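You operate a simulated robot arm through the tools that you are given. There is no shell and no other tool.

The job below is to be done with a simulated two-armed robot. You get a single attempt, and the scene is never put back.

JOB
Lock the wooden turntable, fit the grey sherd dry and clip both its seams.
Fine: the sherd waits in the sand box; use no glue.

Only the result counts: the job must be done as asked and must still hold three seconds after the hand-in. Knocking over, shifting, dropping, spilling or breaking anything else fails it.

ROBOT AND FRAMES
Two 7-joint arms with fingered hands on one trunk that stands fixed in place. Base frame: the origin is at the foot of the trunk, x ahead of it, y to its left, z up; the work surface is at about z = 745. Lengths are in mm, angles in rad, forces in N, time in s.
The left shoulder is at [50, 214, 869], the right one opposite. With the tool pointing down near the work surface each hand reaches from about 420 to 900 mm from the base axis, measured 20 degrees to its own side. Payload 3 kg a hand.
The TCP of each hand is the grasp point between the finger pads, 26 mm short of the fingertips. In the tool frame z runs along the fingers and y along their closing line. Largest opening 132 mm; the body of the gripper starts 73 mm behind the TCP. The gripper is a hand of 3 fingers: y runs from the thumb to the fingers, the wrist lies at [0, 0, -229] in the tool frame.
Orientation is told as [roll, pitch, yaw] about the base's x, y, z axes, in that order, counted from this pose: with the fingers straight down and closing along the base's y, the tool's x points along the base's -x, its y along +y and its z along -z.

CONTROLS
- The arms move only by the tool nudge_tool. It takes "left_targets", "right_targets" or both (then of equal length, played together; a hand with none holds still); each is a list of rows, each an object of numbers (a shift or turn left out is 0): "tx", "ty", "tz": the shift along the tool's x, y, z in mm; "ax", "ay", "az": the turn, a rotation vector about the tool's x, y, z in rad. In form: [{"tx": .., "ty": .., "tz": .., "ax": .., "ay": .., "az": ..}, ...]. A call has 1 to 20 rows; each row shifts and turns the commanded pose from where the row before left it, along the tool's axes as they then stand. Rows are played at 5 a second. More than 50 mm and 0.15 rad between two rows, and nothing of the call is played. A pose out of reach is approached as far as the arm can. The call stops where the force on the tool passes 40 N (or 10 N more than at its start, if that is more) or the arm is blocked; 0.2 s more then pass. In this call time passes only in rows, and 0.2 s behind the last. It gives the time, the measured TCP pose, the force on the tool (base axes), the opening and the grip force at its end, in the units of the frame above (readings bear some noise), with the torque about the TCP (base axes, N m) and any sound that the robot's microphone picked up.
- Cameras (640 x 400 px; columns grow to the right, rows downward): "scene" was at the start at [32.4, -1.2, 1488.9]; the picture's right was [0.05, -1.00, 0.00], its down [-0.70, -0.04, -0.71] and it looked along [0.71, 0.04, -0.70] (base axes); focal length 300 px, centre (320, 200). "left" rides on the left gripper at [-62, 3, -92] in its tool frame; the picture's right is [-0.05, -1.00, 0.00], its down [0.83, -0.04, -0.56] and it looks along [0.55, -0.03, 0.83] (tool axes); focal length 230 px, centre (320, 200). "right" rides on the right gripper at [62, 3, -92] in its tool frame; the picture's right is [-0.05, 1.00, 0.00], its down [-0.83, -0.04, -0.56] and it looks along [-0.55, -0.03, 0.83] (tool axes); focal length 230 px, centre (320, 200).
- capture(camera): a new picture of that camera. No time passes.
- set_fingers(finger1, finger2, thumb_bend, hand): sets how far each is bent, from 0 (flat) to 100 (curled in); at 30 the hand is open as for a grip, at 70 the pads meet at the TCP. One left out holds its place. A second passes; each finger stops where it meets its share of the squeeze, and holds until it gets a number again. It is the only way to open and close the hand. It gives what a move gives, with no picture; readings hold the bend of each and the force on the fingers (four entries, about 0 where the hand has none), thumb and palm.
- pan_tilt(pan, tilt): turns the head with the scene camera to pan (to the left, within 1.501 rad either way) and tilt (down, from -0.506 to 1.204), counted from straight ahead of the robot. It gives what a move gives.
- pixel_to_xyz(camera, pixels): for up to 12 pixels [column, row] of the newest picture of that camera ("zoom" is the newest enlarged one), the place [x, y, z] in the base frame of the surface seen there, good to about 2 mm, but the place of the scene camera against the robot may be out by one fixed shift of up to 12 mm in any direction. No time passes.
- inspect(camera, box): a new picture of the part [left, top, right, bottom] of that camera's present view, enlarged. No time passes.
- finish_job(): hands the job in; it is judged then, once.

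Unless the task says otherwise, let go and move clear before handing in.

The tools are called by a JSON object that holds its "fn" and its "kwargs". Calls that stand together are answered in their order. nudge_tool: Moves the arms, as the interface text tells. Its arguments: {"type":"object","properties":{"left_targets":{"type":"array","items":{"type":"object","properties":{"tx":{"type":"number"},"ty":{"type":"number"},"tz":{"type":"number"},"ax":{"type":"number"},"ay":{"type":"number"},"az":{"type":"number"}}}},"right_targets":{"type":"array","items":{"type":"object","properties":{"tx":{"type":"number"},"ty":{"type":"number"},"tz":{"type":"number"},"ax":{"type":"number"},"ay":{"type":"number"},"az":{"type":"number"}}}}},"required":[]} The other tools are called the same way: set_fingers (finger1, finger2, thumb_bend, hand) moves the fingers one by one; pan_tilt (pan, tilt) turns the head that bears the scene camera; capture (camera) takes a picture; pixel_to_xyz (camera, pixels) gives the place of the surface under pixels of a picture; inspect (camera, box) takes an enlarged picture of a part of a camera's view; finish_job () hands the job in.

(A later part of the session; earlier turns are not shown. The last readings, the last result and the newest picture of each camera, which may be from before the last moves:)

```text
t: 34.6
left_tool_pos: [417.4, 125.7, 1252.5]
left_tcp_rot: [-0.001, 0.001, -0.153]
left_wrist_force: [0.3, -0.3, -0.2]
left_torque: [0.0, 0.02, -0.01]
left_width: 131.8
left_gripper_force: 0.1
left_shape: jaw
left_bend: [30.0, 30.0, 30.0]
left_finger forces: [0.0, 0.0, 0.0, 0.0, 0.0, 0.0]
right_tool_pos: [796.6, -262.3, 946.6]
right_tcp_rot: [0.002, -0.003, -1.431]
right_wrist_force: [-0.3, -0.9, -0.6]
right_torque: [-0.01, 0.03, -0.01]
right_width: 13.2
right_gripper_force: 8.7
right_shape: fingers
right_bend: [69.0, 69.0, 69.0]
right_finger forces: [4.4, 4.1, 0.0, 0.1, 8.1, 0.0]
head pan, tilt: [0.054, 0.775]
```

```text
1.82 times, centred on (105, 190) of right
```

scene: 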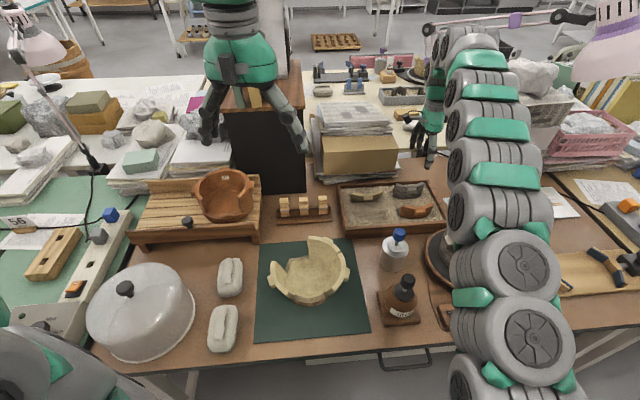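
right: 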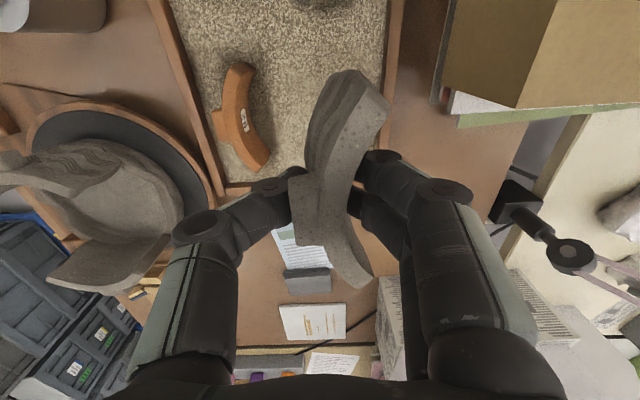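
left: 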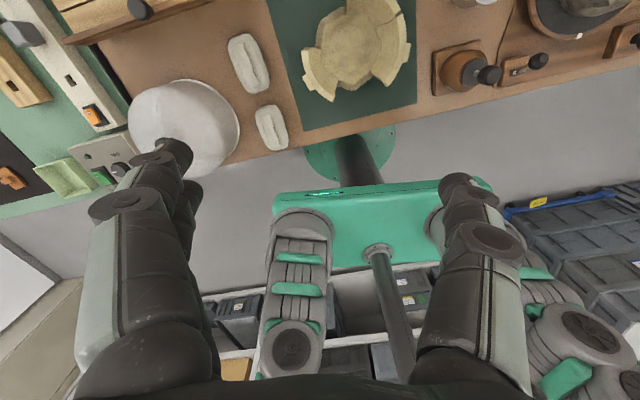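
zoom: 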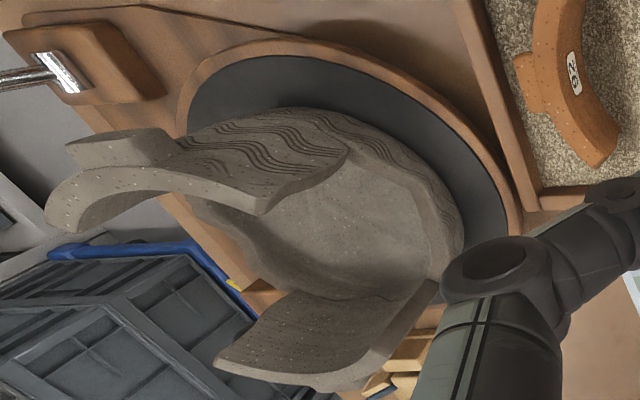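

The sherd's lower edge has a dip of about 7 mm roughly 10–25 mm to the right of its middle, seen from outside. The near gap's rim dipped at y≈-391 to -413, which agrees, and I will measure the far rim for contrast.

{"fn": "inspect", "kwargs": {"camera": "right", "box": [60, 130, 170, 250]}}

{"fn": "pixel_to_xyz", "kwargs": {"camera": "zoom", "pixels": [[330, 115], [360, 118], [390, 125], [420, 145], [445, 170], [462, 200], [475, 230], [480, 260], [478, 290], [470, 320], [350, 130], [440, 200]]}}

```text
3.33 times, centred on (115, 190) of right
```

zoom: 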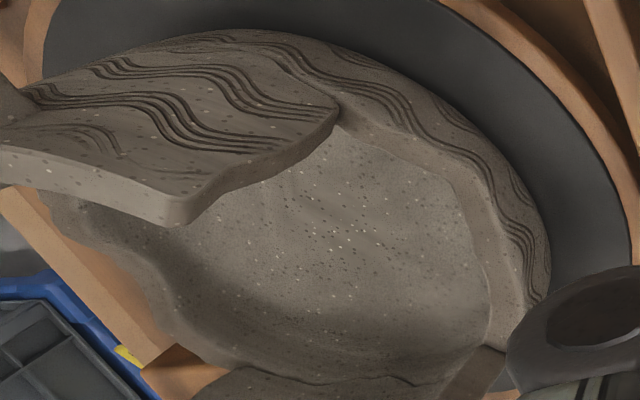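

```text
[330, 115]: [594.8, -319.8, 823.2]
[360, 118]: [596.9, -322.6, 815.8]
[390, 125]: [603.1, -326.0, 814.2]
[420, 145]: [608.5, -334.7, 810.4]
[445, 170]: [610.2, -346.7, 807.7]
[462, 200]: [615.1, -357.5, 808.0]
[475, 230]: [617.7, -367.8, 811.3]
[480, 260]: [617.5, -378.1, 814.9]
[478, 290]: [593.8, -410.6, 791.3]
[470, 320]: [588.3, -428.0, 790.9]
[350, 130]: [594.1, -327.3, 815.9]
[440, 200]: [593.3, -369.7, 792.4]
```

The far rim dips in a similar way, but the mid-height recess in the near gap's left wall matches the bulge on the sherd's left edge, and the far gap's wall bulges there instead. So the near gap is right. I will measure the sherd's top corners precisely in the hand.

{"fn": "inspect", "kwargs": {"camera": "right", "box": [330, 60, 400, 110]}}

{"fn": "inspect", "kwargs": {"camera": "right", "box": [310, 240, 390, 300]}}

{"fn": "inspect", "kwargs": {"camera": "right", "box": [270, 150, 370, 250]}}

```text
8.00 times, centred on (365, 85) of right
```

zoom: 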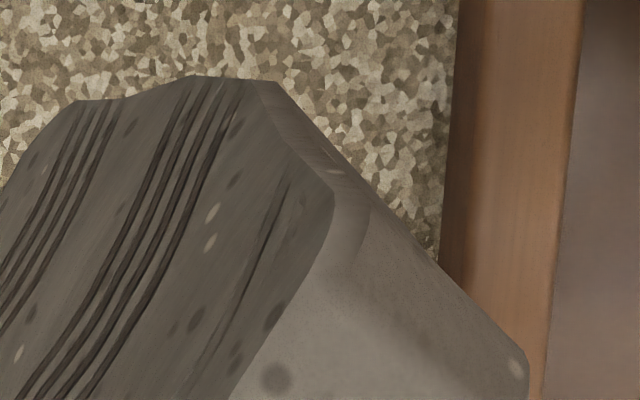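

```text
6.67 times, centred on (350, 270) of right
```

zoom: 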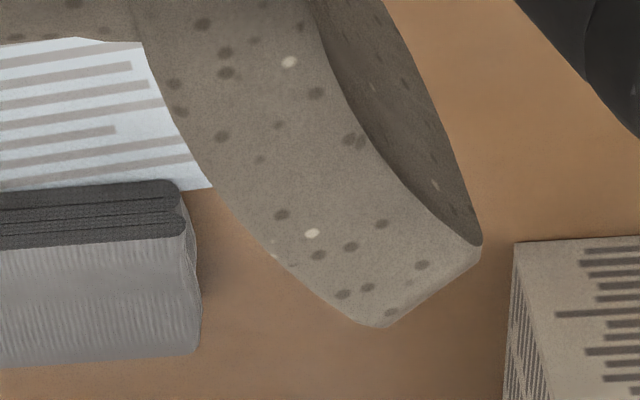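

```text
4.00 times, centred on (320, 200) of right
```

zoom: 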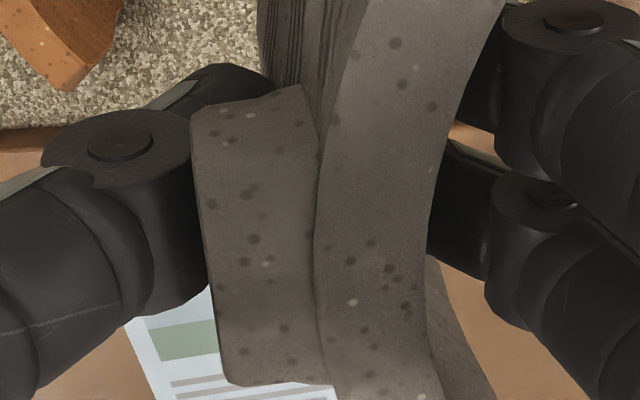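

The sherd's outer chord measures about 100 mm at radius 78 against a gap of about 106 mm, and the seams bulge sideways, so it should slide in radially from the robot's side. I will carry it to 40 mm in front of the gap, still high.

{"fn": "nudge_tool", "kwargs": {"right_targets": [{"tz": -15, "az": -0.02}, {"tx": -7.0, "ty": -31.8}, {"tx": -7.0, "ty": -31.8}, {"tx": -7.0, "ty": -31.8}, {"tx": -7.0, "ty": -31.8}, {"tx": -7.0, "ty": -31.8}, {"tx": -7.0, "ty": -31.8}, {"tx": -7.0, "ty": -31.8}, {"tx": -7.0, "ty": -31.8}, {"tx": -7.0, "ty": -31.8}, {"tx": -7.0, "ty": -31.8}, {"tx": -7.0, "ty": -31.8}, {"tx": -7.0, "ty": -31.8}]}}

{"fn": "capture", "kwargs": {"camera": "right"}}

{"fn": "capture", "kwargs": {"camera": "scene"}}

{"fn": "inspect", "kwargs": {"camera": "scene", "box": [410, 190, 550, 310]}}

```text
t: 37.4
left_tool_pos: [417.5, 125.8, 1252.3]
left_tcp_rot: [-0.001, 0.003, -0.153]
left_wrist_force: [-0.2, -0.4, -0.5]
left_torque: [-0.01, 0.0, -0.01]
left_width: 131.9
left_gripper_force: 0.0
left_shape: jaw
left_bend: [30.0, 30.0, 30.0]
left_finger forces: [0.0, 0.0, 0.0, 0.1, 0.0, 0.1]
right_tool_pos: [432.4, -405.8, 961.3]
right_tcp_rot: [0.004, -0.003, -1.409]
right_wrist_force: [0.3, -0.3, -2.1]
right_torque: [-0.01, -0.01, 0.02]
right_width: 13.3
right_gripper_force: 8.0
right_shape: fingers
right_bend: [69.0, 69.0, 69.0]
right_finger forces: [4.3, 4.2, 0.0, 0.1, 8.0, 0.1]
head pan, tilt: [0.054, 0.775]
```

```text
taken
```

right: 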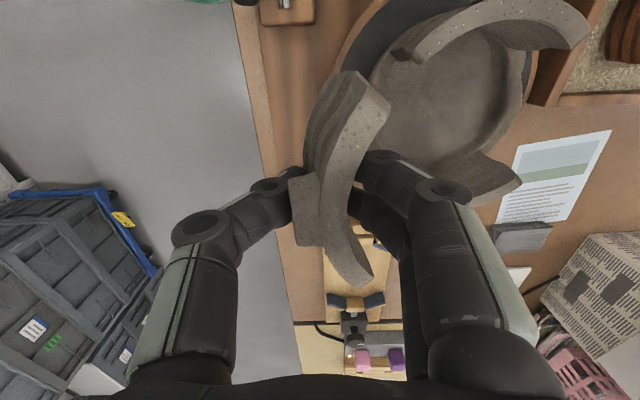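

```text
taken
```

scene: 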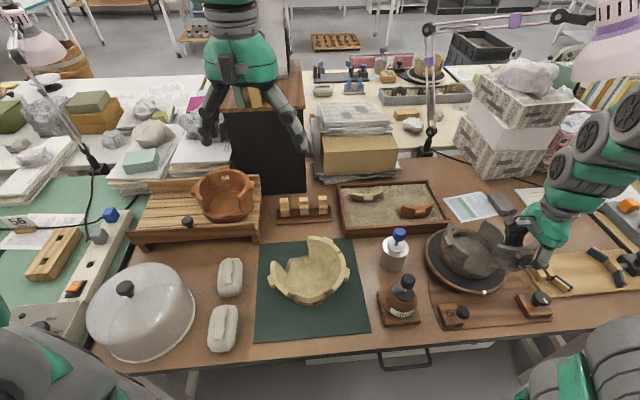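

```text
3.33 times, centred on (480, 250) of scene
```

zoom: 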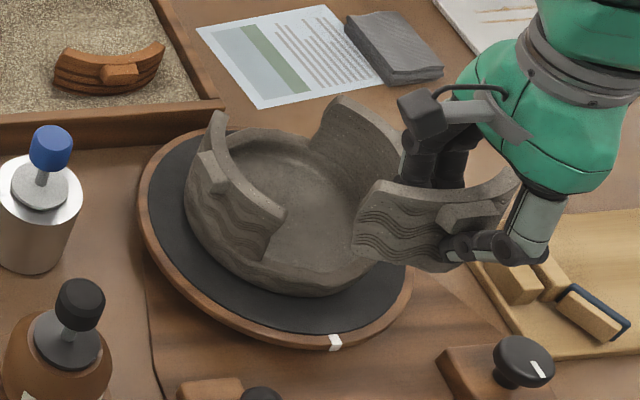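

The sherd is steady in the hand and stands clear in front of the gap. I will lower it there until its rim is about 3 mm above the pot's rim.

{"fn": "nudge_tool", "kwargs": {"right_targets": [{"tz": 25}, {"tz": 25}, {"tz": 25}, {"tz": 22.5}]}}

{"fn": "capture", "kwargs": {"camera": "right"}}

{"fn": "inspect", "kwargs": {"camera": "scene", "box": [410, 200, 550, 320]}}

```text
t: 38.4
left_tool_pos: [417.2, 126.2, 1253.0]
left_tcp_rot: [0.0, 0.0, -0.154]
left_wrist_force: [0.3, 1.3, -0.9]
left_torque: [-0.01, -0.04, 0.0]
left_width: 131.9
left_gripper_force: 0.0
left_shape: jaw
left_bend: [30.0, 30.0, 30.0]
left_finger forces: [0.2, 0.0, 0.1, 0.0, 0.1, 0.0]
right_tool_pos: [434.1, -404.5, 861.1]
right_tcp_rot: [0.004, -0.002, -1.41]
right_wrist_force: [0.1, 0.4, -1.5]
right_torque: [0.03, 0.01, 0.01]
right_width: 13.4
right_gripper_force: 8.4
right_shape: fingers
right_bend: [69.0, 70.0, 69.0]
right_finger forces: [4.3, 4.2, 0.1, 0.1, 7.9, 0.1]
head pan, tilt: [0.054, 0.775]
```

```text
taken
```

right: 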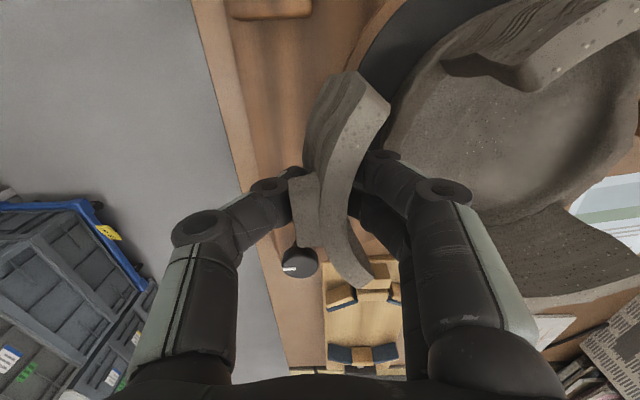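

```text
3.33 times, centred on (480, 260) of scene
```

zoom: 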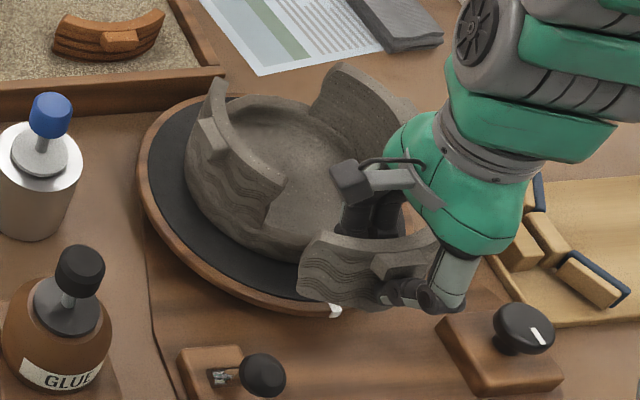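

The sherd is level with the rim and about 39 mm in front. I will zoom on the gap's wall ends in this same view, since both tops now lie in one plane and can be compared directly.

{"fn": "inspect", "kwargs": {"camera": "right", "box": [430, 30, 560, 110]}}

{"fn": "inspect", "kwargs": {"camera": "right", "box": [330, 60, 460, 140]}}

{"fn": "inspect", "kwargs": {"camera": "right", "box": [310, 220, 440, 300]}}

{"fn": "inspect", "kwargs": {"camera": "right", "box": [460, 230, 620, 330]}}

```text
4.92 times, centred on (495, 70) of right
```

zoom: 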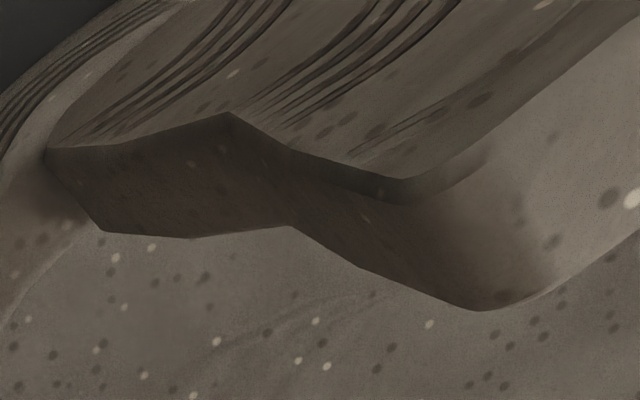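

```text
4.92 times, centred on (395, 100) of right
```

zoom: 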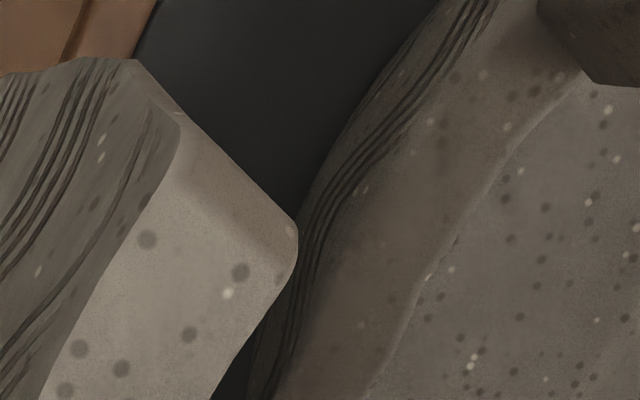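

```text
4.92 times, centred on (375, 260) of right
```

zoom: 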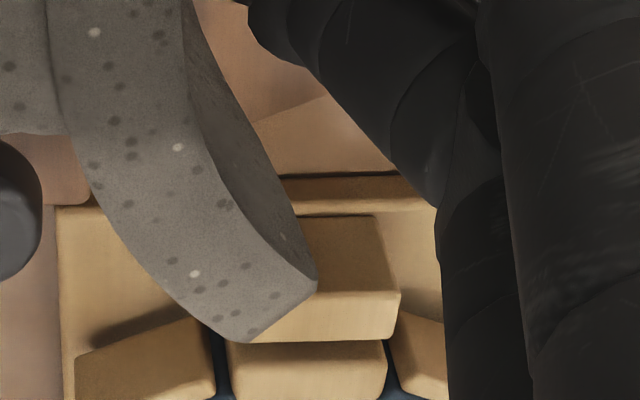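

```text
4.00 times, centred on (540, 280) of right
```

zoom: 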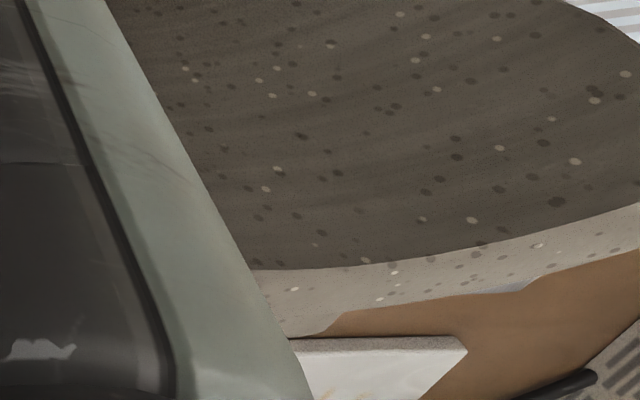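

In one plane, the left wall's end is 43 mm further in than the sherd's end, with 1–3 mm of side play, so about 40 mm straight inward is right. I will slide it in, slowing at the end, and watch the force.

{"fn": "nudge_tool", "kwargs": {"right_targets": [{"ty": 10}, {"ty": 10}, {"ty": 8}]}}

{"fn": "capture", "kwargs": {"camera": "right"}}

{"fn": "inspect", "kwargs": {"camera": "right", "box": [340, 50, 470, 130]}}

{"fn": "inspect", "kwargs": {"camera": "right", "box": [310, 220, 440, 300]}}

{"fn": "inspect", "kwargs": {"camera": "scene", "box": [420, 220, 520, 300]}}

```text
t: 39.2
left_tool_pos: [418.4, 124.7, 1251.6]
left_tcp_rot: [-0.002, 0.0, -0.154]
left_wrist_force: [0.0, 0.2, -0.4]
left_torque: [0.0, 0.04, -0.01]
left_width: 132.0
left_gripper_force: 0.1
left_shape: jaw
left_bend: [30.0, 30.0, 30.0]
left_finger forces: [0.0, 0.0, 0.0, 0.0, 0.0, 0.1]
right_tool_pos: [460.1, -401.3, 862.8]
right_tcp_rot: [0.001, -0.001, -1.409]
right_wrist_force: [-0.3, -0.1, -1.1]
right_torque: [0.0, 0.02, 0.0]
right_width: 12.9
right_gripper_force: 8.4
right_shape: fingers
right_bend: [69.0, 70.0, 69.0]
right_finger forces: [4.3, 4.2, 0.0, 0.1, 8.0, 0.1]
head pan, tilt: [0.054, 0.775]
```

```text
taken
```

right: 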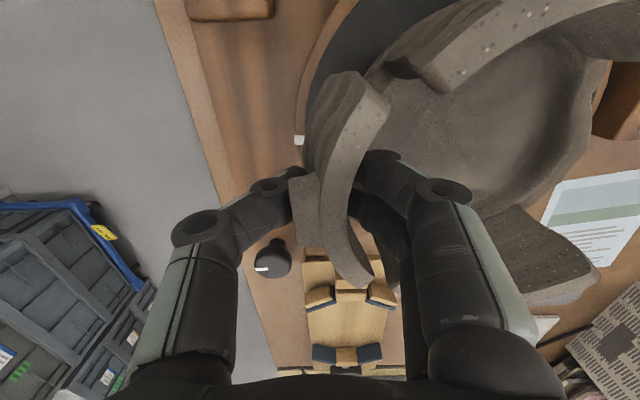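

```text
4.92 times, centred on (405, 90) of right
```

zoom: 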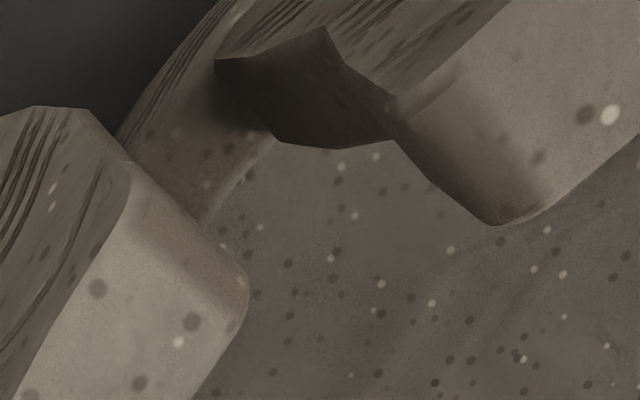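

```text
4.92 times, centred on (375, 260) of right
```

zoom: 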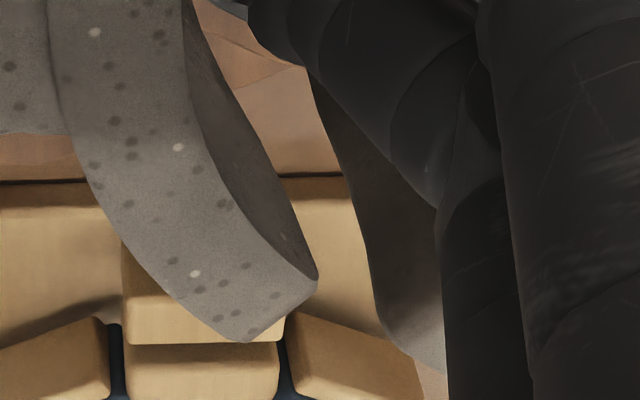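

```text
5.00 times, centred on (470, 260) of scene
```

zoom: 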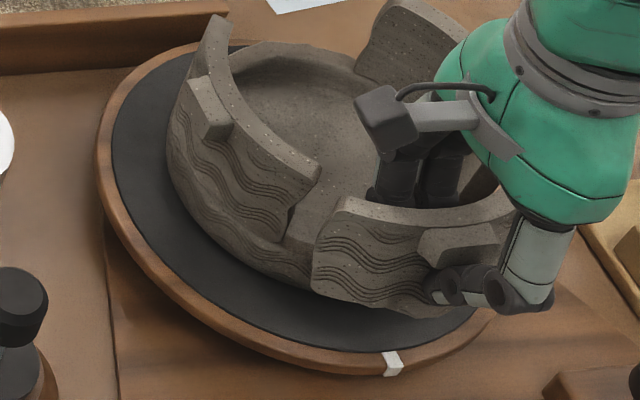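

The seam shapes match, with the sherd's outline parallel to the wall end at (390,100) in the zoom. About 14 mm remain, so I will go in 11 mm with a slight turn and check.

{"fn": "nudge_tool", "kwargs": {"right_targets": [{"ty": 4, "az": -0.01}, {"ty": 4}, {"ty": 3}]}}

{"fn": "inspect", "kwargs": {"camera": "right", "box": [330, 50, 460, 130]}}

{"fn": "inspect", "kwargs": {"camera": "right", "box": [310, 220, 440, 300]}}

{"fn": "inspect", "kwargs": {"camera": "scene", "box": [430, 220, 510, 290]}}

```text
t: 40.0
left_tool_pos: [417.7, 126.2, 1254.2]
left_tcp_rot: [0.0, 0.001, -0.154]
left_wrist_force: [0.7, -0.4, 0.5]
left_torque: [0.01, 0.01, 0.04]
left_width: 131.5
left_gripper_force: 0.1
left_shape: jaw
left_bend: [30.0, 30.0, 30.0]
left_finger forces: [0.0, 0.0, 0.0, 0.0, 0.0, 0.0]
right_tool_pos: [472.1, -400.3, 863.0]
right_tcp_rot: [0.002, 0.0, -1.4]
right_wrist_force: [-0.6, -0.3, -1.0]
right_torque: [0.0, 0.0, 0.02]
right_width: 13.2
right_gripper_force: 7.9
right_shape: fingers
right_bend: [69.0, 70.0, 69.0]
right_finger forces: [4.2, 4.3, 0.0, 0.0, 8.0, 0.0]
head pan, tilt: [0.054, 0.775]
```

```text
4.92 times, centred on (395, 90) of right
```

zoom: 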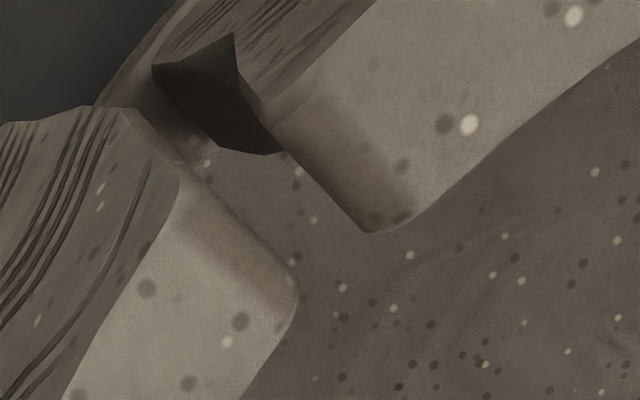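

```text
4.92 times, centred on (375, 260) of right
```

zoom: 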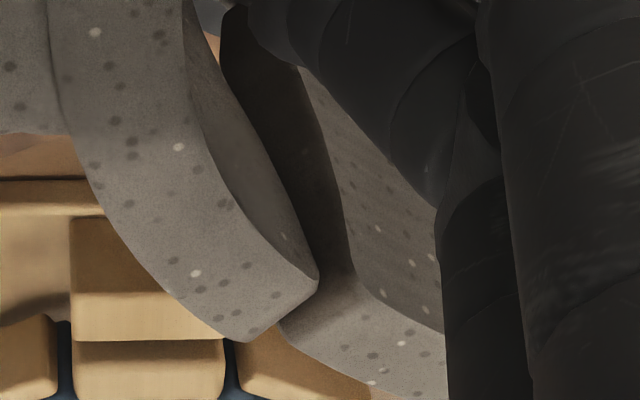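

```text
5.71 times, centred on (470, 255) of scene
```

zoom: 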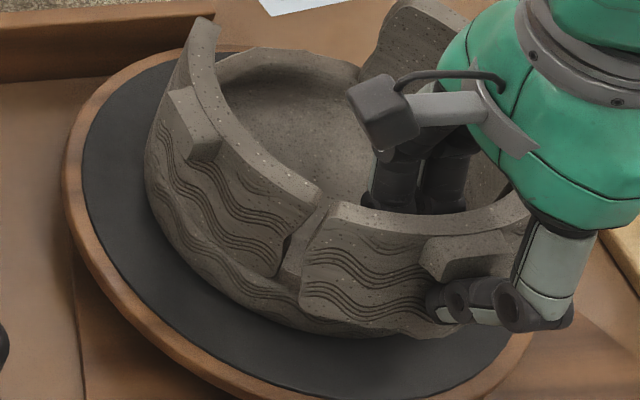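

There is about 3 mm of side play on the left seam and 1 mm on the right, and roughly 4 mm still to go inward. I will shift 1 mm left while moving in, then lower until it seats.

{"fn": "nudge_tool", "kwargs": {"right_targets": [{"ty": 2, "tx": 0.5}, {"ty": 2, "tx": 0.5}]}}

{"fn": "nudge_tool", "kwargs": {"right_targets": [{"tz": 0.7}, {"tz": 0.7}]}}

{"fn": "capture", "kwargs": {"camera": "right"}}

{"fn": "inspect", "kwargs": {"camera": "right", "box": [330, 50, 460, 130]}}

{"fn": "inspect", "kwargs": {"camera": "right", "box": [310, 220, 440, 300]}}

{"fn": "inspect", "kwargs": {"camera": "scene", "box": [430, 220, 510, 290]}}

```text
t: 40.6
left_tool_pos: [418.1, 125.7, 1253.3]
left_tcp_rot: [0.0, 0.003, -0.154]
left_wrist_force: [-0.1, -1.0, -0.6]
left_torque: [-0.01, 0.01, -0.03]
left_width: 131.9
left_gripper_force: 0.0
left_shape: jaw
left_bend: [30.0, 30.0, 30.0]
left_finger forces: [0.0, 0.1, 0.0, 0.0, 0.0, 0.1]
right_tool_pos: [475.6, -397.5, 862.9]
right_tcp_rot: [0.004, -0.001, -1.4]
right_wrist_force: [-0.4, 0.1, -3.0]
right_torque: [0.02, 0.0, 0.0]
right_width: 13.0
right_gripper_force: 8.4
right_shape: fingers
right_bend: [70.0, 70.0, 69.0]
right_finger forces: [4.7, 4.1, 0.1, 0.0, 8.5, 0.0]
head pan, tilt: [0.054, 0.775]
```

```text
t: 41.2
left_tool_pos: [418.0, 124.9, 1251.3]
left_tcp_rot: [0.0, 0.005, -0.154]
left_wrist_force: [0.0, -0.2, 0.8]
left_torque: [0.03, -0.01, 0.0]
left_width: 131.9
left_gripper_force: 0.0
left_shape: jaw
left_bend: [30.0, 30.0, 30.0]
left_finger forces: [0.1, 0.0, 0.0, 0.0, 0.0, 0.0]
right_tool_pos: [474.6, -396.5, 861.3]
right_tcp_rot: [0.002, -0.002, -1.401]
right_wrist_force: [-0.3, 0.6, -0.3]
right_torque: [0.03, -0.03, 0.01]
right_width: 13.1
right_gripper_force: 9.1
right_shape: fingers
right_bend: [70.0, 70.0, 69.0]
right_finger forces: [4.7, 4.2, 0.1, 0.0, 9.0, 0.1]
head pan, tilt: [0.054, 0.775]
```

```text
taken
```

right: 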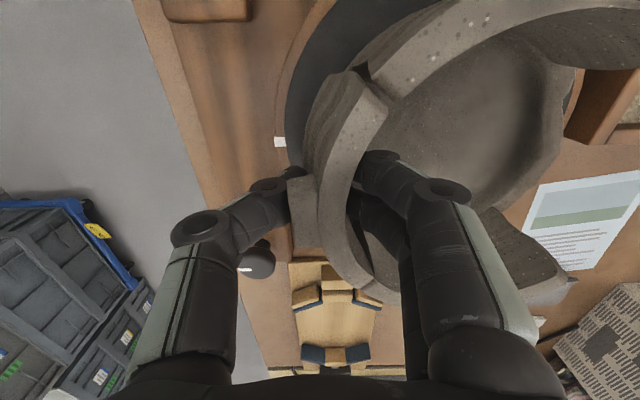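

```text
4.92 times, centred on (395, 90) of right
```

zoom: 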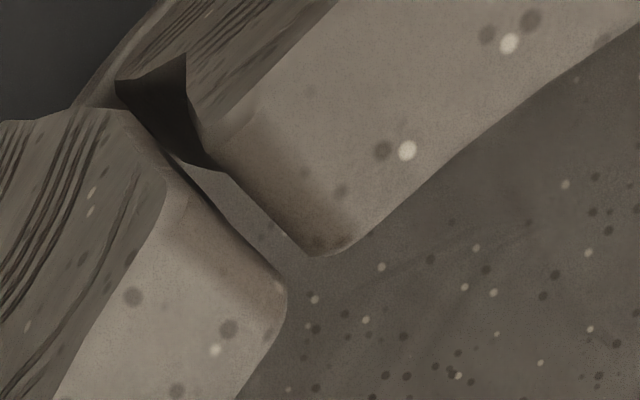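

```text
4.92 times, centred on (375, 260) of right
```

zoom: 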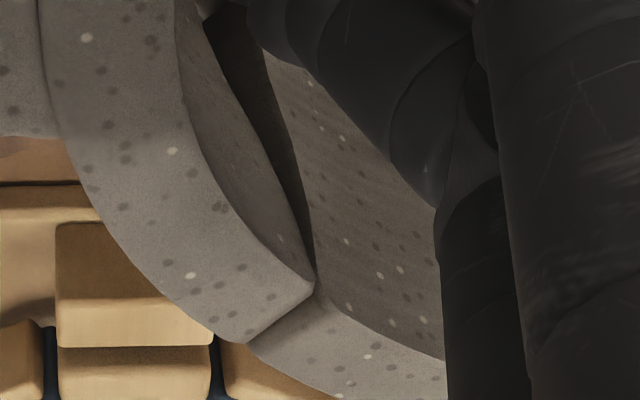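

```text
5.71 times, centred on (470, 255) of scene
```

zoom: 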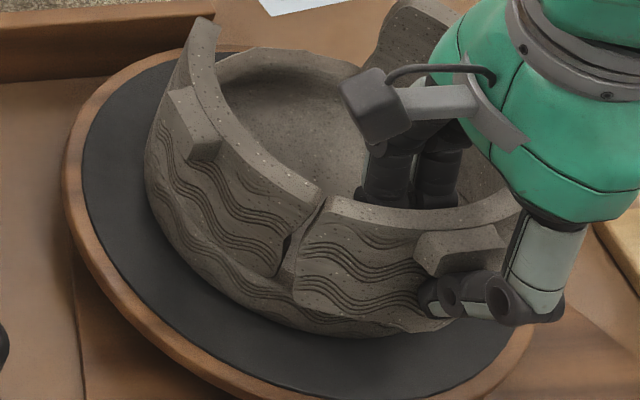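

The radial alignment is good at both ends, but the left seam has about 3 mm of gap and the right seam nearly none. I will swing the sherd about 1.2 mm leftward around the pot's axis and then lower it.

{"fn": "nudge_tool", "kwargs": {"right_targets": [{"tx": 1.3, "az": 0.015}]}}

{"fn": "nudge_tool", "kwargs": {"right_targets": [{"tz": 0.5}, {"tz": 0.5}, {"tz": 0.5}]}}

{"fn": "inspect", "kwargs": {"camera": "right", "box": [330, 50, 460, 130]}}

{"fn": "inspect", "kwargs": {"camera": "right", "box": [310, 220, 440, 300]}}

```text
t: 41.6
left_tool_pos: [416.7, 124.7, 1252.5]
left_tcp_rot: [0.001, 0.0, -0.155]
left_wrist_force: [1.0, -0.3, 0.6]
left_torque: [0.02, 0.0, 0.01]
left_width: 131.9
left_gripper_force: 0.1
left_shape: jaw
left_bend: [30.0, 30.0, 30.0]
left_finger forces: [0.0, 0.0, 0.0, 0.0, 0.0, 0.1]
right_tool_pos: [476.2, -395.3, 862.9]
right_tcp_rot: [0.005, -0.002, -1.419]
right_wrist_force: [0.1, -0.1, 0.9]
right_torque: [0.04, -0.03, 0.05]
right_width: 13.1
right_gripper_force: 8.9
right_shape: fingers
right_bend: [70.0, 70.0, 69.0]
right_finger forces: [4.5, 4.1, 0.0, 0.1, 8.9, 0.0]
head pan, tilt: [0.054, 0.775]
```

```text
t: 42.4
left_tool_pos: [416.7, 124.7, 1252.8]
left_tcp_rot: [0.001, 0.003, -0.153]
left_wrist_force: [0.1, -0.7, -0.7]
left_torque: [-0.01, 0.0, 0.0]
left_width: 131.6
left_gripper_force: 0.1
left_shape: jaw
left_bend: [30.0, 30.0, 30.0]
left_finger forces: [0.0, 0.0, 0.1, 0.0, 0.0, 0.0]
right_tool_pos: [476.4, -396.2, 860.1]
right_tcp_rot: [0.003, -0.003, -1.416]
right_wrist_force: [-2.2, -1.6, 7.2]
right_torque: [0.0, -0.06, 0.0]
right_width: 13.1
right_gripper_force: 10.1
right_shape: fingers
right_bend: [70.0, 70.0, 69.0]
right_finger forces: [4.8, 4.2, 0.0, 0.1, 11.5, 0.0]
head pan, tilt: [0.054, 0.775]
```

```text
4.92 times, centred on (395, 90) of right
```

zoom: 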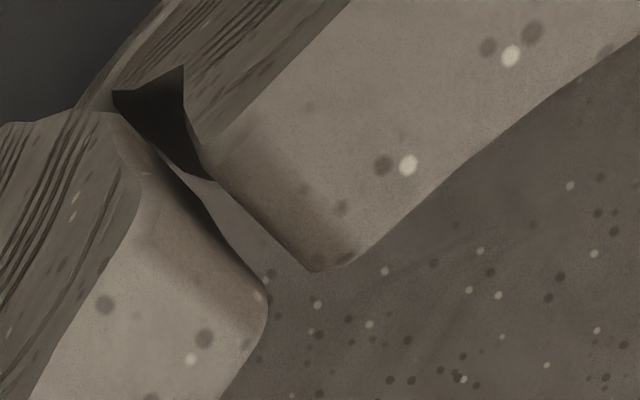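

```text
4.92 times, centred on (375, 260) of right
```

zoom: 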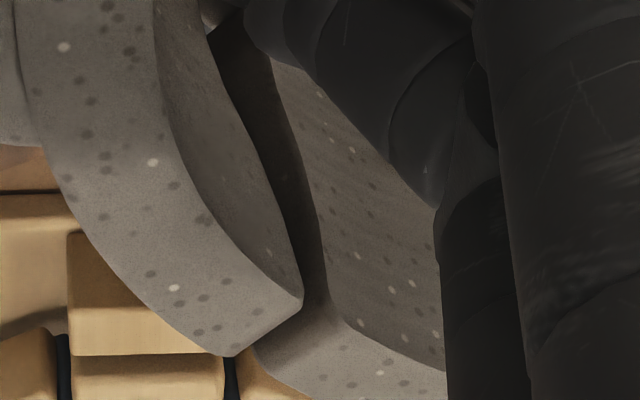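

The bottom has met the rim with about 7 N, but the sherd's top moved about 2 mm outward in the hand. I will measure whether it has tilted.

{"fn": "capture", "kwargs": {"camera": "right"}}

{"fn": "inspect", "kwargs": {"camera": "right", "box": [260, 60, 420, 300]}}

{"fn": "pixel_to_xyz", "kwargs": {"camera": "right", "pixels": [[360, 112], [374, 118], [352, 120], [340, 160], [330, 200], [345, 260], [352, 280], [310, 200], [412, 85], [430, 75], [385, 295], [300, 220]]}}

{"fn": "inspect", "kwargs": {"camera": "scene", "box": [440, 235, 500, 285]}}

```text
taken
```

right: 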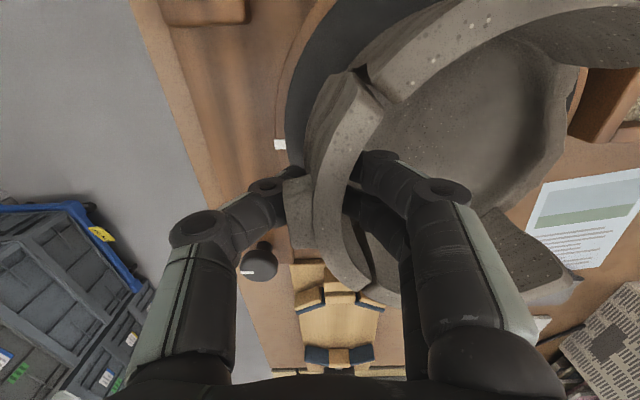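

```text
1.67 times, centred on (340, 180) of right
```

zoom: 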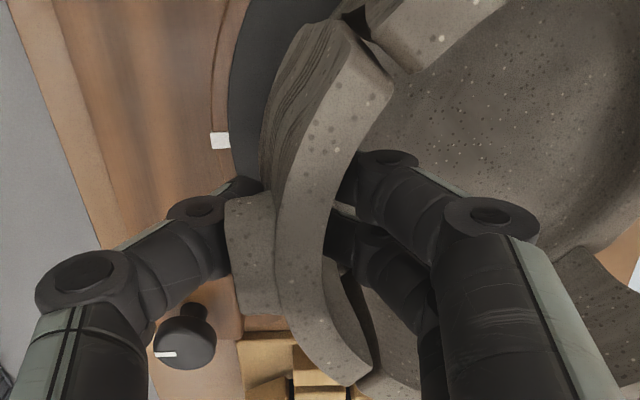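

```text
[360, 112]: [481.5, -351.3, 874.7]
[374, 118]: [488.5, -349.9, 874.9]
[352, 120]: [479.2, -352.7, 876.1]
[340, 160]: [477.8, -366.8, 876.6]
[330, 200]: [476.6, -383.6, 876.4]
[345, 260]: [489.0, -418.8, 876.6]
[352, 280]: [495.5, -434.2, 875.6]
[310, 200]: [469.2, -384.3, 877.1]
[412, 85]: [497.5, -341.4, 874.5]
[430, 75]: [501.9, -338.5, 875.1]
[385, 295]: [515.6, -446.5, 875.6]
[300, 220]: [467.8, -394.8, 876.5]
```

```text
8.00 times, centred on (470, 260) of scene
```

zoom: 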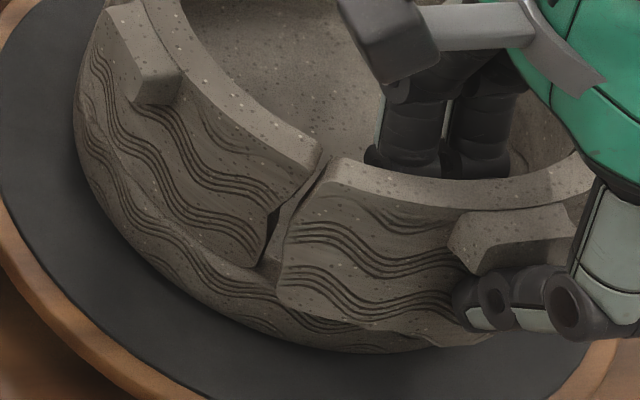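

The sherd is level and at rim height, but it sits about 3.5 mm too far out and turned slightly in the hand. I will lift 1 mm and push it inward in small steps.

{"fn": "nudge_tool", "kwargs": {"right_targets": [{"tz": -1.2}, {"ty": 1.2, "tx": 0.2}, {"ty": 1.2, "az": 0.006}, {"ty": 1}]}}

{"fn": "capture", "kwargs": {"camera": "right"}}

{"fn": "inspect", "kwargs": {"camera": "right", "box": [330, 50, 460, 130]}}

{"fn": "inspect", "kwargs": {"camera": "right", "box": [310, 220, 440, 300]}}

{"fn": "inspect", "kwargs": {"camera": "scene", "box": [440, 235, 500, 285]}}

```text
t: 43.4
left_tool_pos: [417.4, 124.8, 1251.5]
left_tcp_rot: [0.002, 0.002, -0.153]
left_wrist_force: [-0.2, 0.8, -0.1]
left_torque: [-0.03, 0.02, 0.02]
left_width: 131.6
left_gripper_force: 0.1
left_shape: jaw
left_bend: [30.0, 30.0, 30.0]
left_finger forces: [0.0, 0.1, 0.0, 0.0, 0.0, 0.0]
right_tool_pos: [479.1, -394.5, 861.8]
right_tcp_rot: [0.003, -0.003, -1.423]
right_wrist_force: [-1.0, 0.1, 1.7]
right_torque: [0.04, 0.0, -0.02]
right_width: 12.8
right_gripper_force: 9.1
right_shape: fingers
right_bend: [70.0, 70.0, 69.0]
right_finger forces: [4.4, 3.9, 0.0, 0.0, 10.1, 0.0]
head pan, tilt: [0.054, 0.775]
```

```text
taken
```

right: 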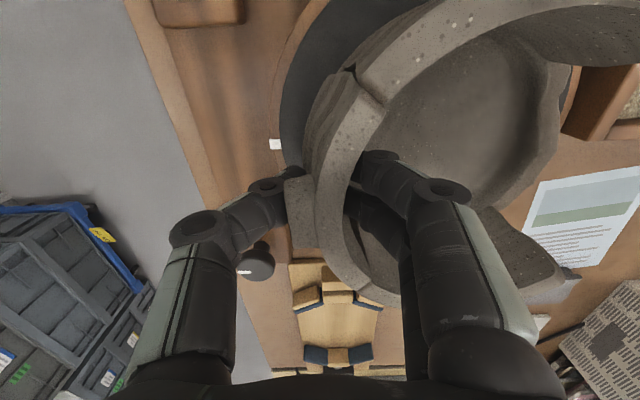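

```text
4.92 times, centred on (395, 90) of right
```

zoom: 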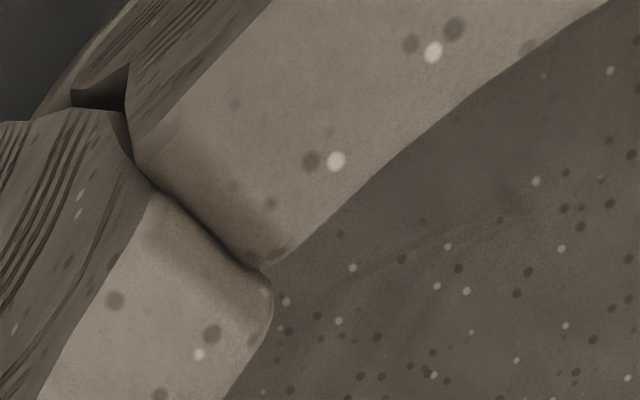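

```text
4.92 times, centred on (375, 260) of right
```

zoom: 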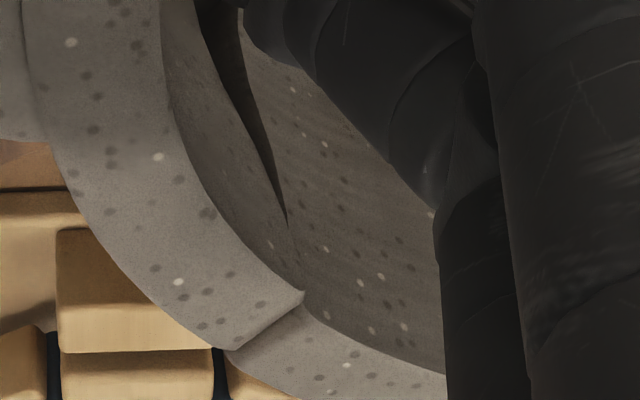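

```text
8.00 times, centred on (470, 260) of scene
```

zoom: 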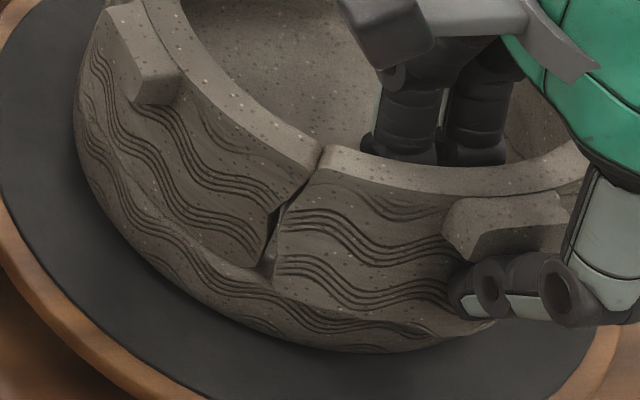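

The top seams now close at both ends, with the left seam aligned at (200,230) in the zoom. I will lower the last millimetre until the rim carries it.

{"fn": "nudge_tool", "kwargs": {"right_targets": [{"tz": 0.5}, {"tz": 0.5}, {"tz": 0.5}]}}

{"fn": "capture", "kwargs": {"camera": "right"}}

{"fn": "pixel_to_xyz", "kwargs": {"camera": "right", "pixels": [[360, 112], [374, 118], [352, 120], [340, 160], [330, 200], [345, 260], [352, 280], [325, 180], [390, 85], [400, 85], [372, 293], [385, 298]]}}

{"fn": "inspect", "kwargs": {"camera": "right", "box": [330, 50, 460, 130]}}

{"fn": "inspect", "kwargs": {"camera": "right", "box": [310, 220, 440, 300]}}

{"fn": "inspect", "kwargs": {"camera": "scene", "box": [440, 235, 500, 285]}}

```text
t: 44.2
left_tool_pos: [417.6, 126.0, 1253.2]
left_tcp_rot: [0.0, 0.0, -0.154]
left_wrist_force: [0.1, 0.1, -0.1]
left_torque: [-0.02, 0.0, 0.01]
left_width: 131.8
left_gripper_force: 0.1
left_shape: jaw
left_bend: [30.0, 30.0, 30.0]
left_finger forces: [0.1, 0.0, 0.0, 0.0, 0.1, 0.0]
right_tool_pos: [479.6, -395.8, 861.6]
right_tcp_rot: [0.003, -0.002, -1.423]
right_wrist_force: [-2.3, -1.1, 6.7]
right_torque: [0.01, -0.05, 0.02]
right_width: 13.2
right_gripper_force: 10.3
right_shape: fingers
right_bend: [70.0, 70.0, 69.0]
right_finger forces: [4.5, 4.2, 0.0, 0.1, 11.5, 0.0]
head pan, tilt: [0.054, 0.775]
```

```text
taken
```

right: 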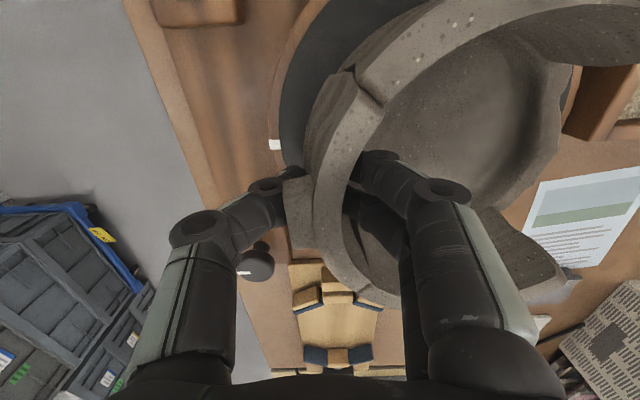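

```text
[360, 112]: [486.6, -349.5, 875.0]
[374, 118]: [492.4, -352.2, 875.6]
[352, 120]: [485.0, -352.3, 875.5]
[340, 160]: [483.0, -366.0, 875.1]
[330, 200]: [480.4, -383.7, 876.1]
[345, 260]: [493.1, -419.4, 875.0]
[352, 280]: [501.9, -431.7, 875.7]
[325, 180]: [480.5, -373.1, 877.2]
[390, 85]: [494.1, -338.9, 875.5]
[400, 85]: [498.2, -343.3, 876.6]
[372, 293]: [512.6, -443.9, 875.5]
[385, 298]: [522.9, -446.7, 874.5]
```

```text
4.92 times, centred on (395, 90) of right
```

zoom: 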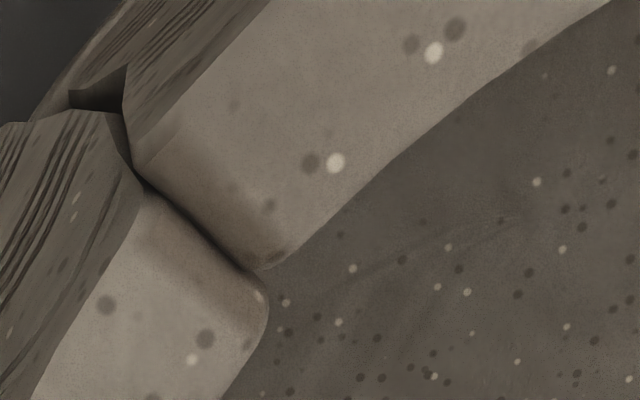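

```text
4.92 times, centred on (375, 260) of right
```

zoom: 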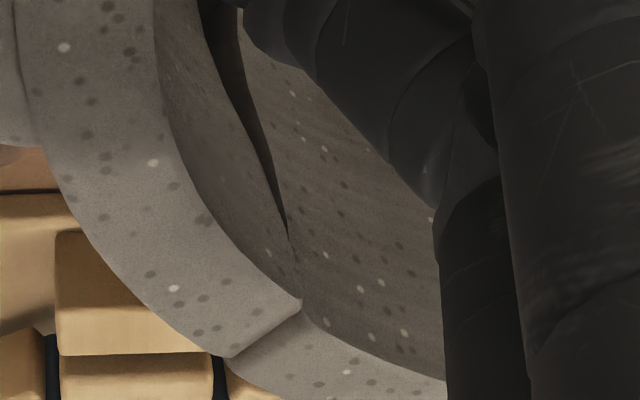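

```text
8.00 times, centred on (470, 260) of scene
```

zoom: 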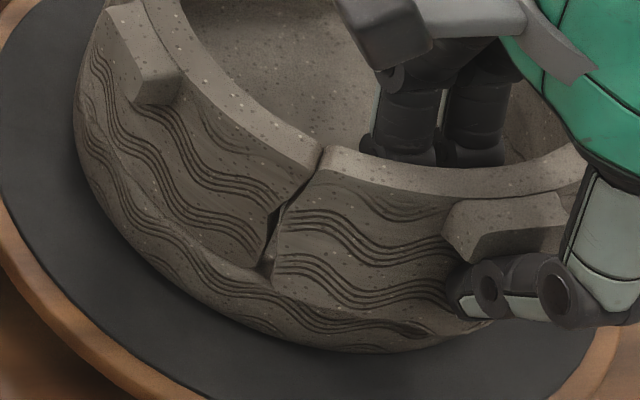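

The sherd's top is at z≈875.5, the same as the walls, and both top seams are within about 1 mm. I will ease the pressure slightly, open the hand in two steps and see whether it stands.

{"fn": "nudge_tool", "kwargs": {"right_targets": [{"tz": -0.5}]}}

{"fn": "set_fingers", "kwargs": {"hand": "right", "finger1": 66, "finger2": 66, "thumb_bend": 66}}

{"fn": "inspect", "kwargs": {"camera": "right", "box": [260, 50, 460, 300]}}

{"fn": "inspect", "kwargs": {"camera": "right", "box": [330, 50, 460, 130]}}

{"fn": "inspect", "kwargs": {"camera": "right", "box": [310, 220, 440, 300]}}

```text
t: 44.6
left_tool_pos: [416.5, 124.9, 1252.1]
left_tcp_rot: [0.0, -0.001, -0.154]
left_wrist_force: [-0.4, 0.0, -0.1]
left_torque: [0.01, 0.04, -0.02]
left_width: 131.8
left_gripper_force: 0.0
left_shape: jaw
left_bend: [30.0, 30.0, 30.0]
left_finger forces: [0.0, 0.0, 0.0, 0.0, 0.1, 0.1]
right_tool_pos: [478.8, -396.4, 860.7]
right_tcp_rot: [0.005, -0.004, -1.422]
right_wrist_force: [-1.6, -1.4, 4.4]
right_torque: [0.03, -0.02, 0.01]
right_width: 13.0
right_gripper_force: 9.9
right_shape: fingers
right_bend: [70.0, 70.0, 69.0]
right_finger forces: [4.8, 4.3, 0.0, 0.1, 10.8, 0.0]
head pan, tilt: [0.054, 0.775]
```

```text
t: 45.6
left_tool_pos: [418.5, 126.0, 1253.0]
left_tcp_rot: [0.0, 0.001, -0.155]
left_wrist_force: [-0.6, 0.8, 0.4]
left_torque: [-0.02, -0.02, 0.0]
left_width: 131.8
left_gripper_force: 0.0
left_shape: jaw
left_bend: [30.0, 30.0, 30.0]
left_finger forces: [0.0, 0.0, 0.0, 0.1, 0.0, 0.0]
right_tool_pos: [479.2, -394.8, 860.8]
right_tcp_rot: [0.002, -0.003, -1.422]
right_wrist_force: [-0.8, -0.1, -0.1]
right_torque: [0.03, 0.01, 0.0]
right_width: 17.7
right_gripper_force: 0.8
right_shape: fingers
right_bend: [66.0, 66.0, 66.0]
right_finger forces: [0.2, 0.0, 0.1, 0.0, 0.7, 0.0]
head pan, tilt: [0.054, 0.775]
```

```text
1.60 times, centred on (360, 175) of right
```

zoom: 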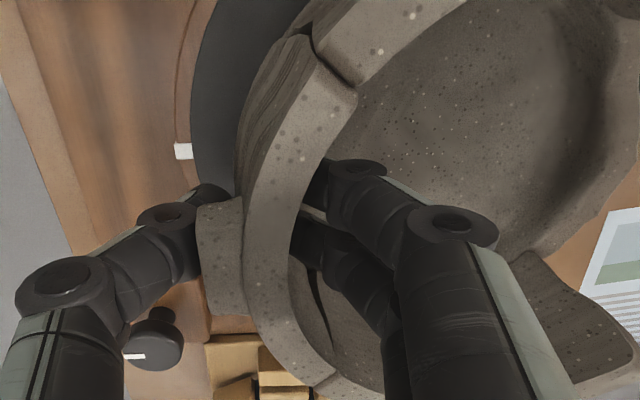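

```text
4.92 times, centred on (395, 90) of right
```

zoom: 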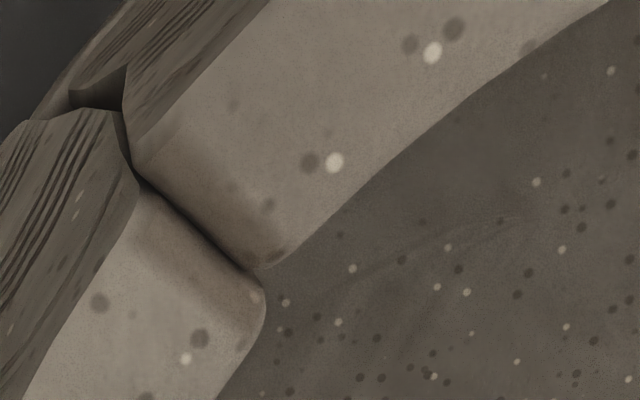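

```text
4.92 times, centred on (375, 260) of right
```

zoom: 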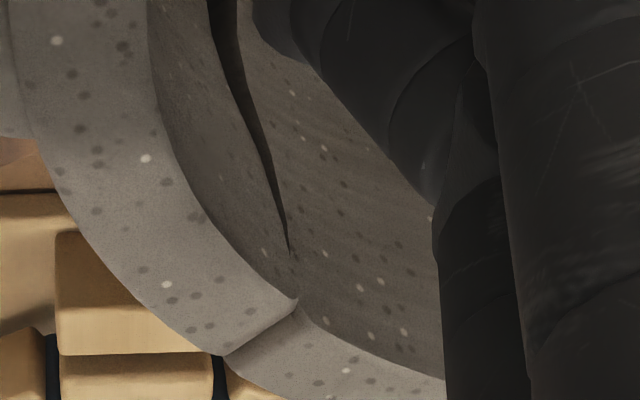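

The grip force is gone and the sherd stands with only a fraction of a millimetre of settling. I will open further and check again before lifting away.

{"fn": "set_fingers", "kwargs": {"hand": "right", "finger1": 52, "finger2": 52, "thumb_bend": 52}}

{"fn": "inspect", "kwargs": {"camera": "right", "box": [260, 50, 460, 300]}}

{"fn": "inspect", "kwargs": {"camera": "right", "box": [330, 50, 460, 130]}}

{"fn": "inspect", "kwargs": {"camera": "scene", "box": [440, 235, 500, 285]}}

```text
t: 46.6
left_tool_pos: [418.1, 125.4, 1253.2]
left_tcp_rot: [0.0, 0.003, -0.154]
left_wrist_force: [0.0, -0.7, 0.0]
left_torque: [0.03, -0.01, 0.01]
left_width: 132.0
left_gripper_force: 0.1
left_shape: jaw
left_bend: [30.0, 30.0, 30.0]
left_finger forces: [0.0, 0.0, 0.0, 0.1, 0.0, 0.1]
right_tool_pos: [478.1, -395.8, 859.7]
right_tcp_rot: [0.003, -0.002, -1.423]
right_wrist_force: [1.4, -0.7, -0.3]
right_torque: [-0.01, -0.04, -0.03]
right_width: 60.6
right_gripper_force: 0.1
right_shape: fingers
right_bend: [52.0, 52.0, 52.0]
right_finger forces: [0.0, 0.0, 0.0, 0.0, 0.1, 0.0]
head pan, tilt: [0.054, 0.775]
```

```text
1.60 times, centred on (360, 175) of right
```

zoom: 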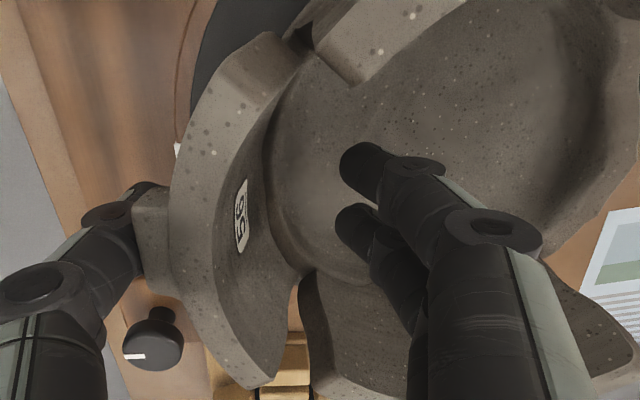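

```text
4.92 times, centred on (395, 90) of right
```

zoom: 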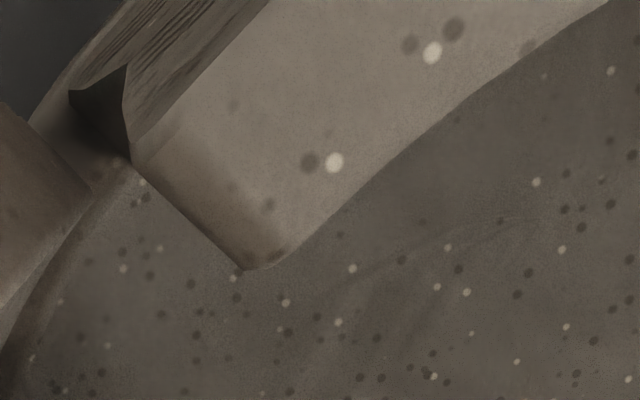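

```text
8.00 times, centred on (470, 260) of scene
```

zoom: 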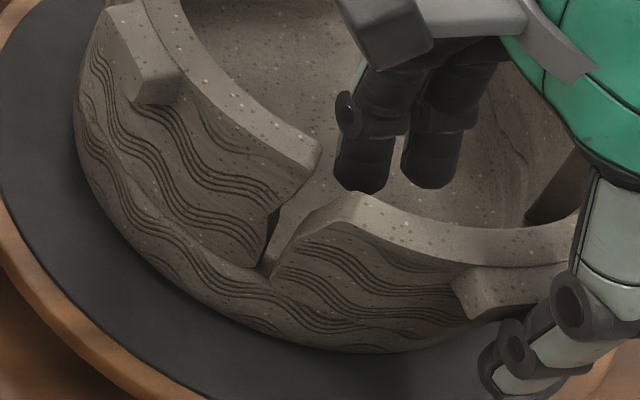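

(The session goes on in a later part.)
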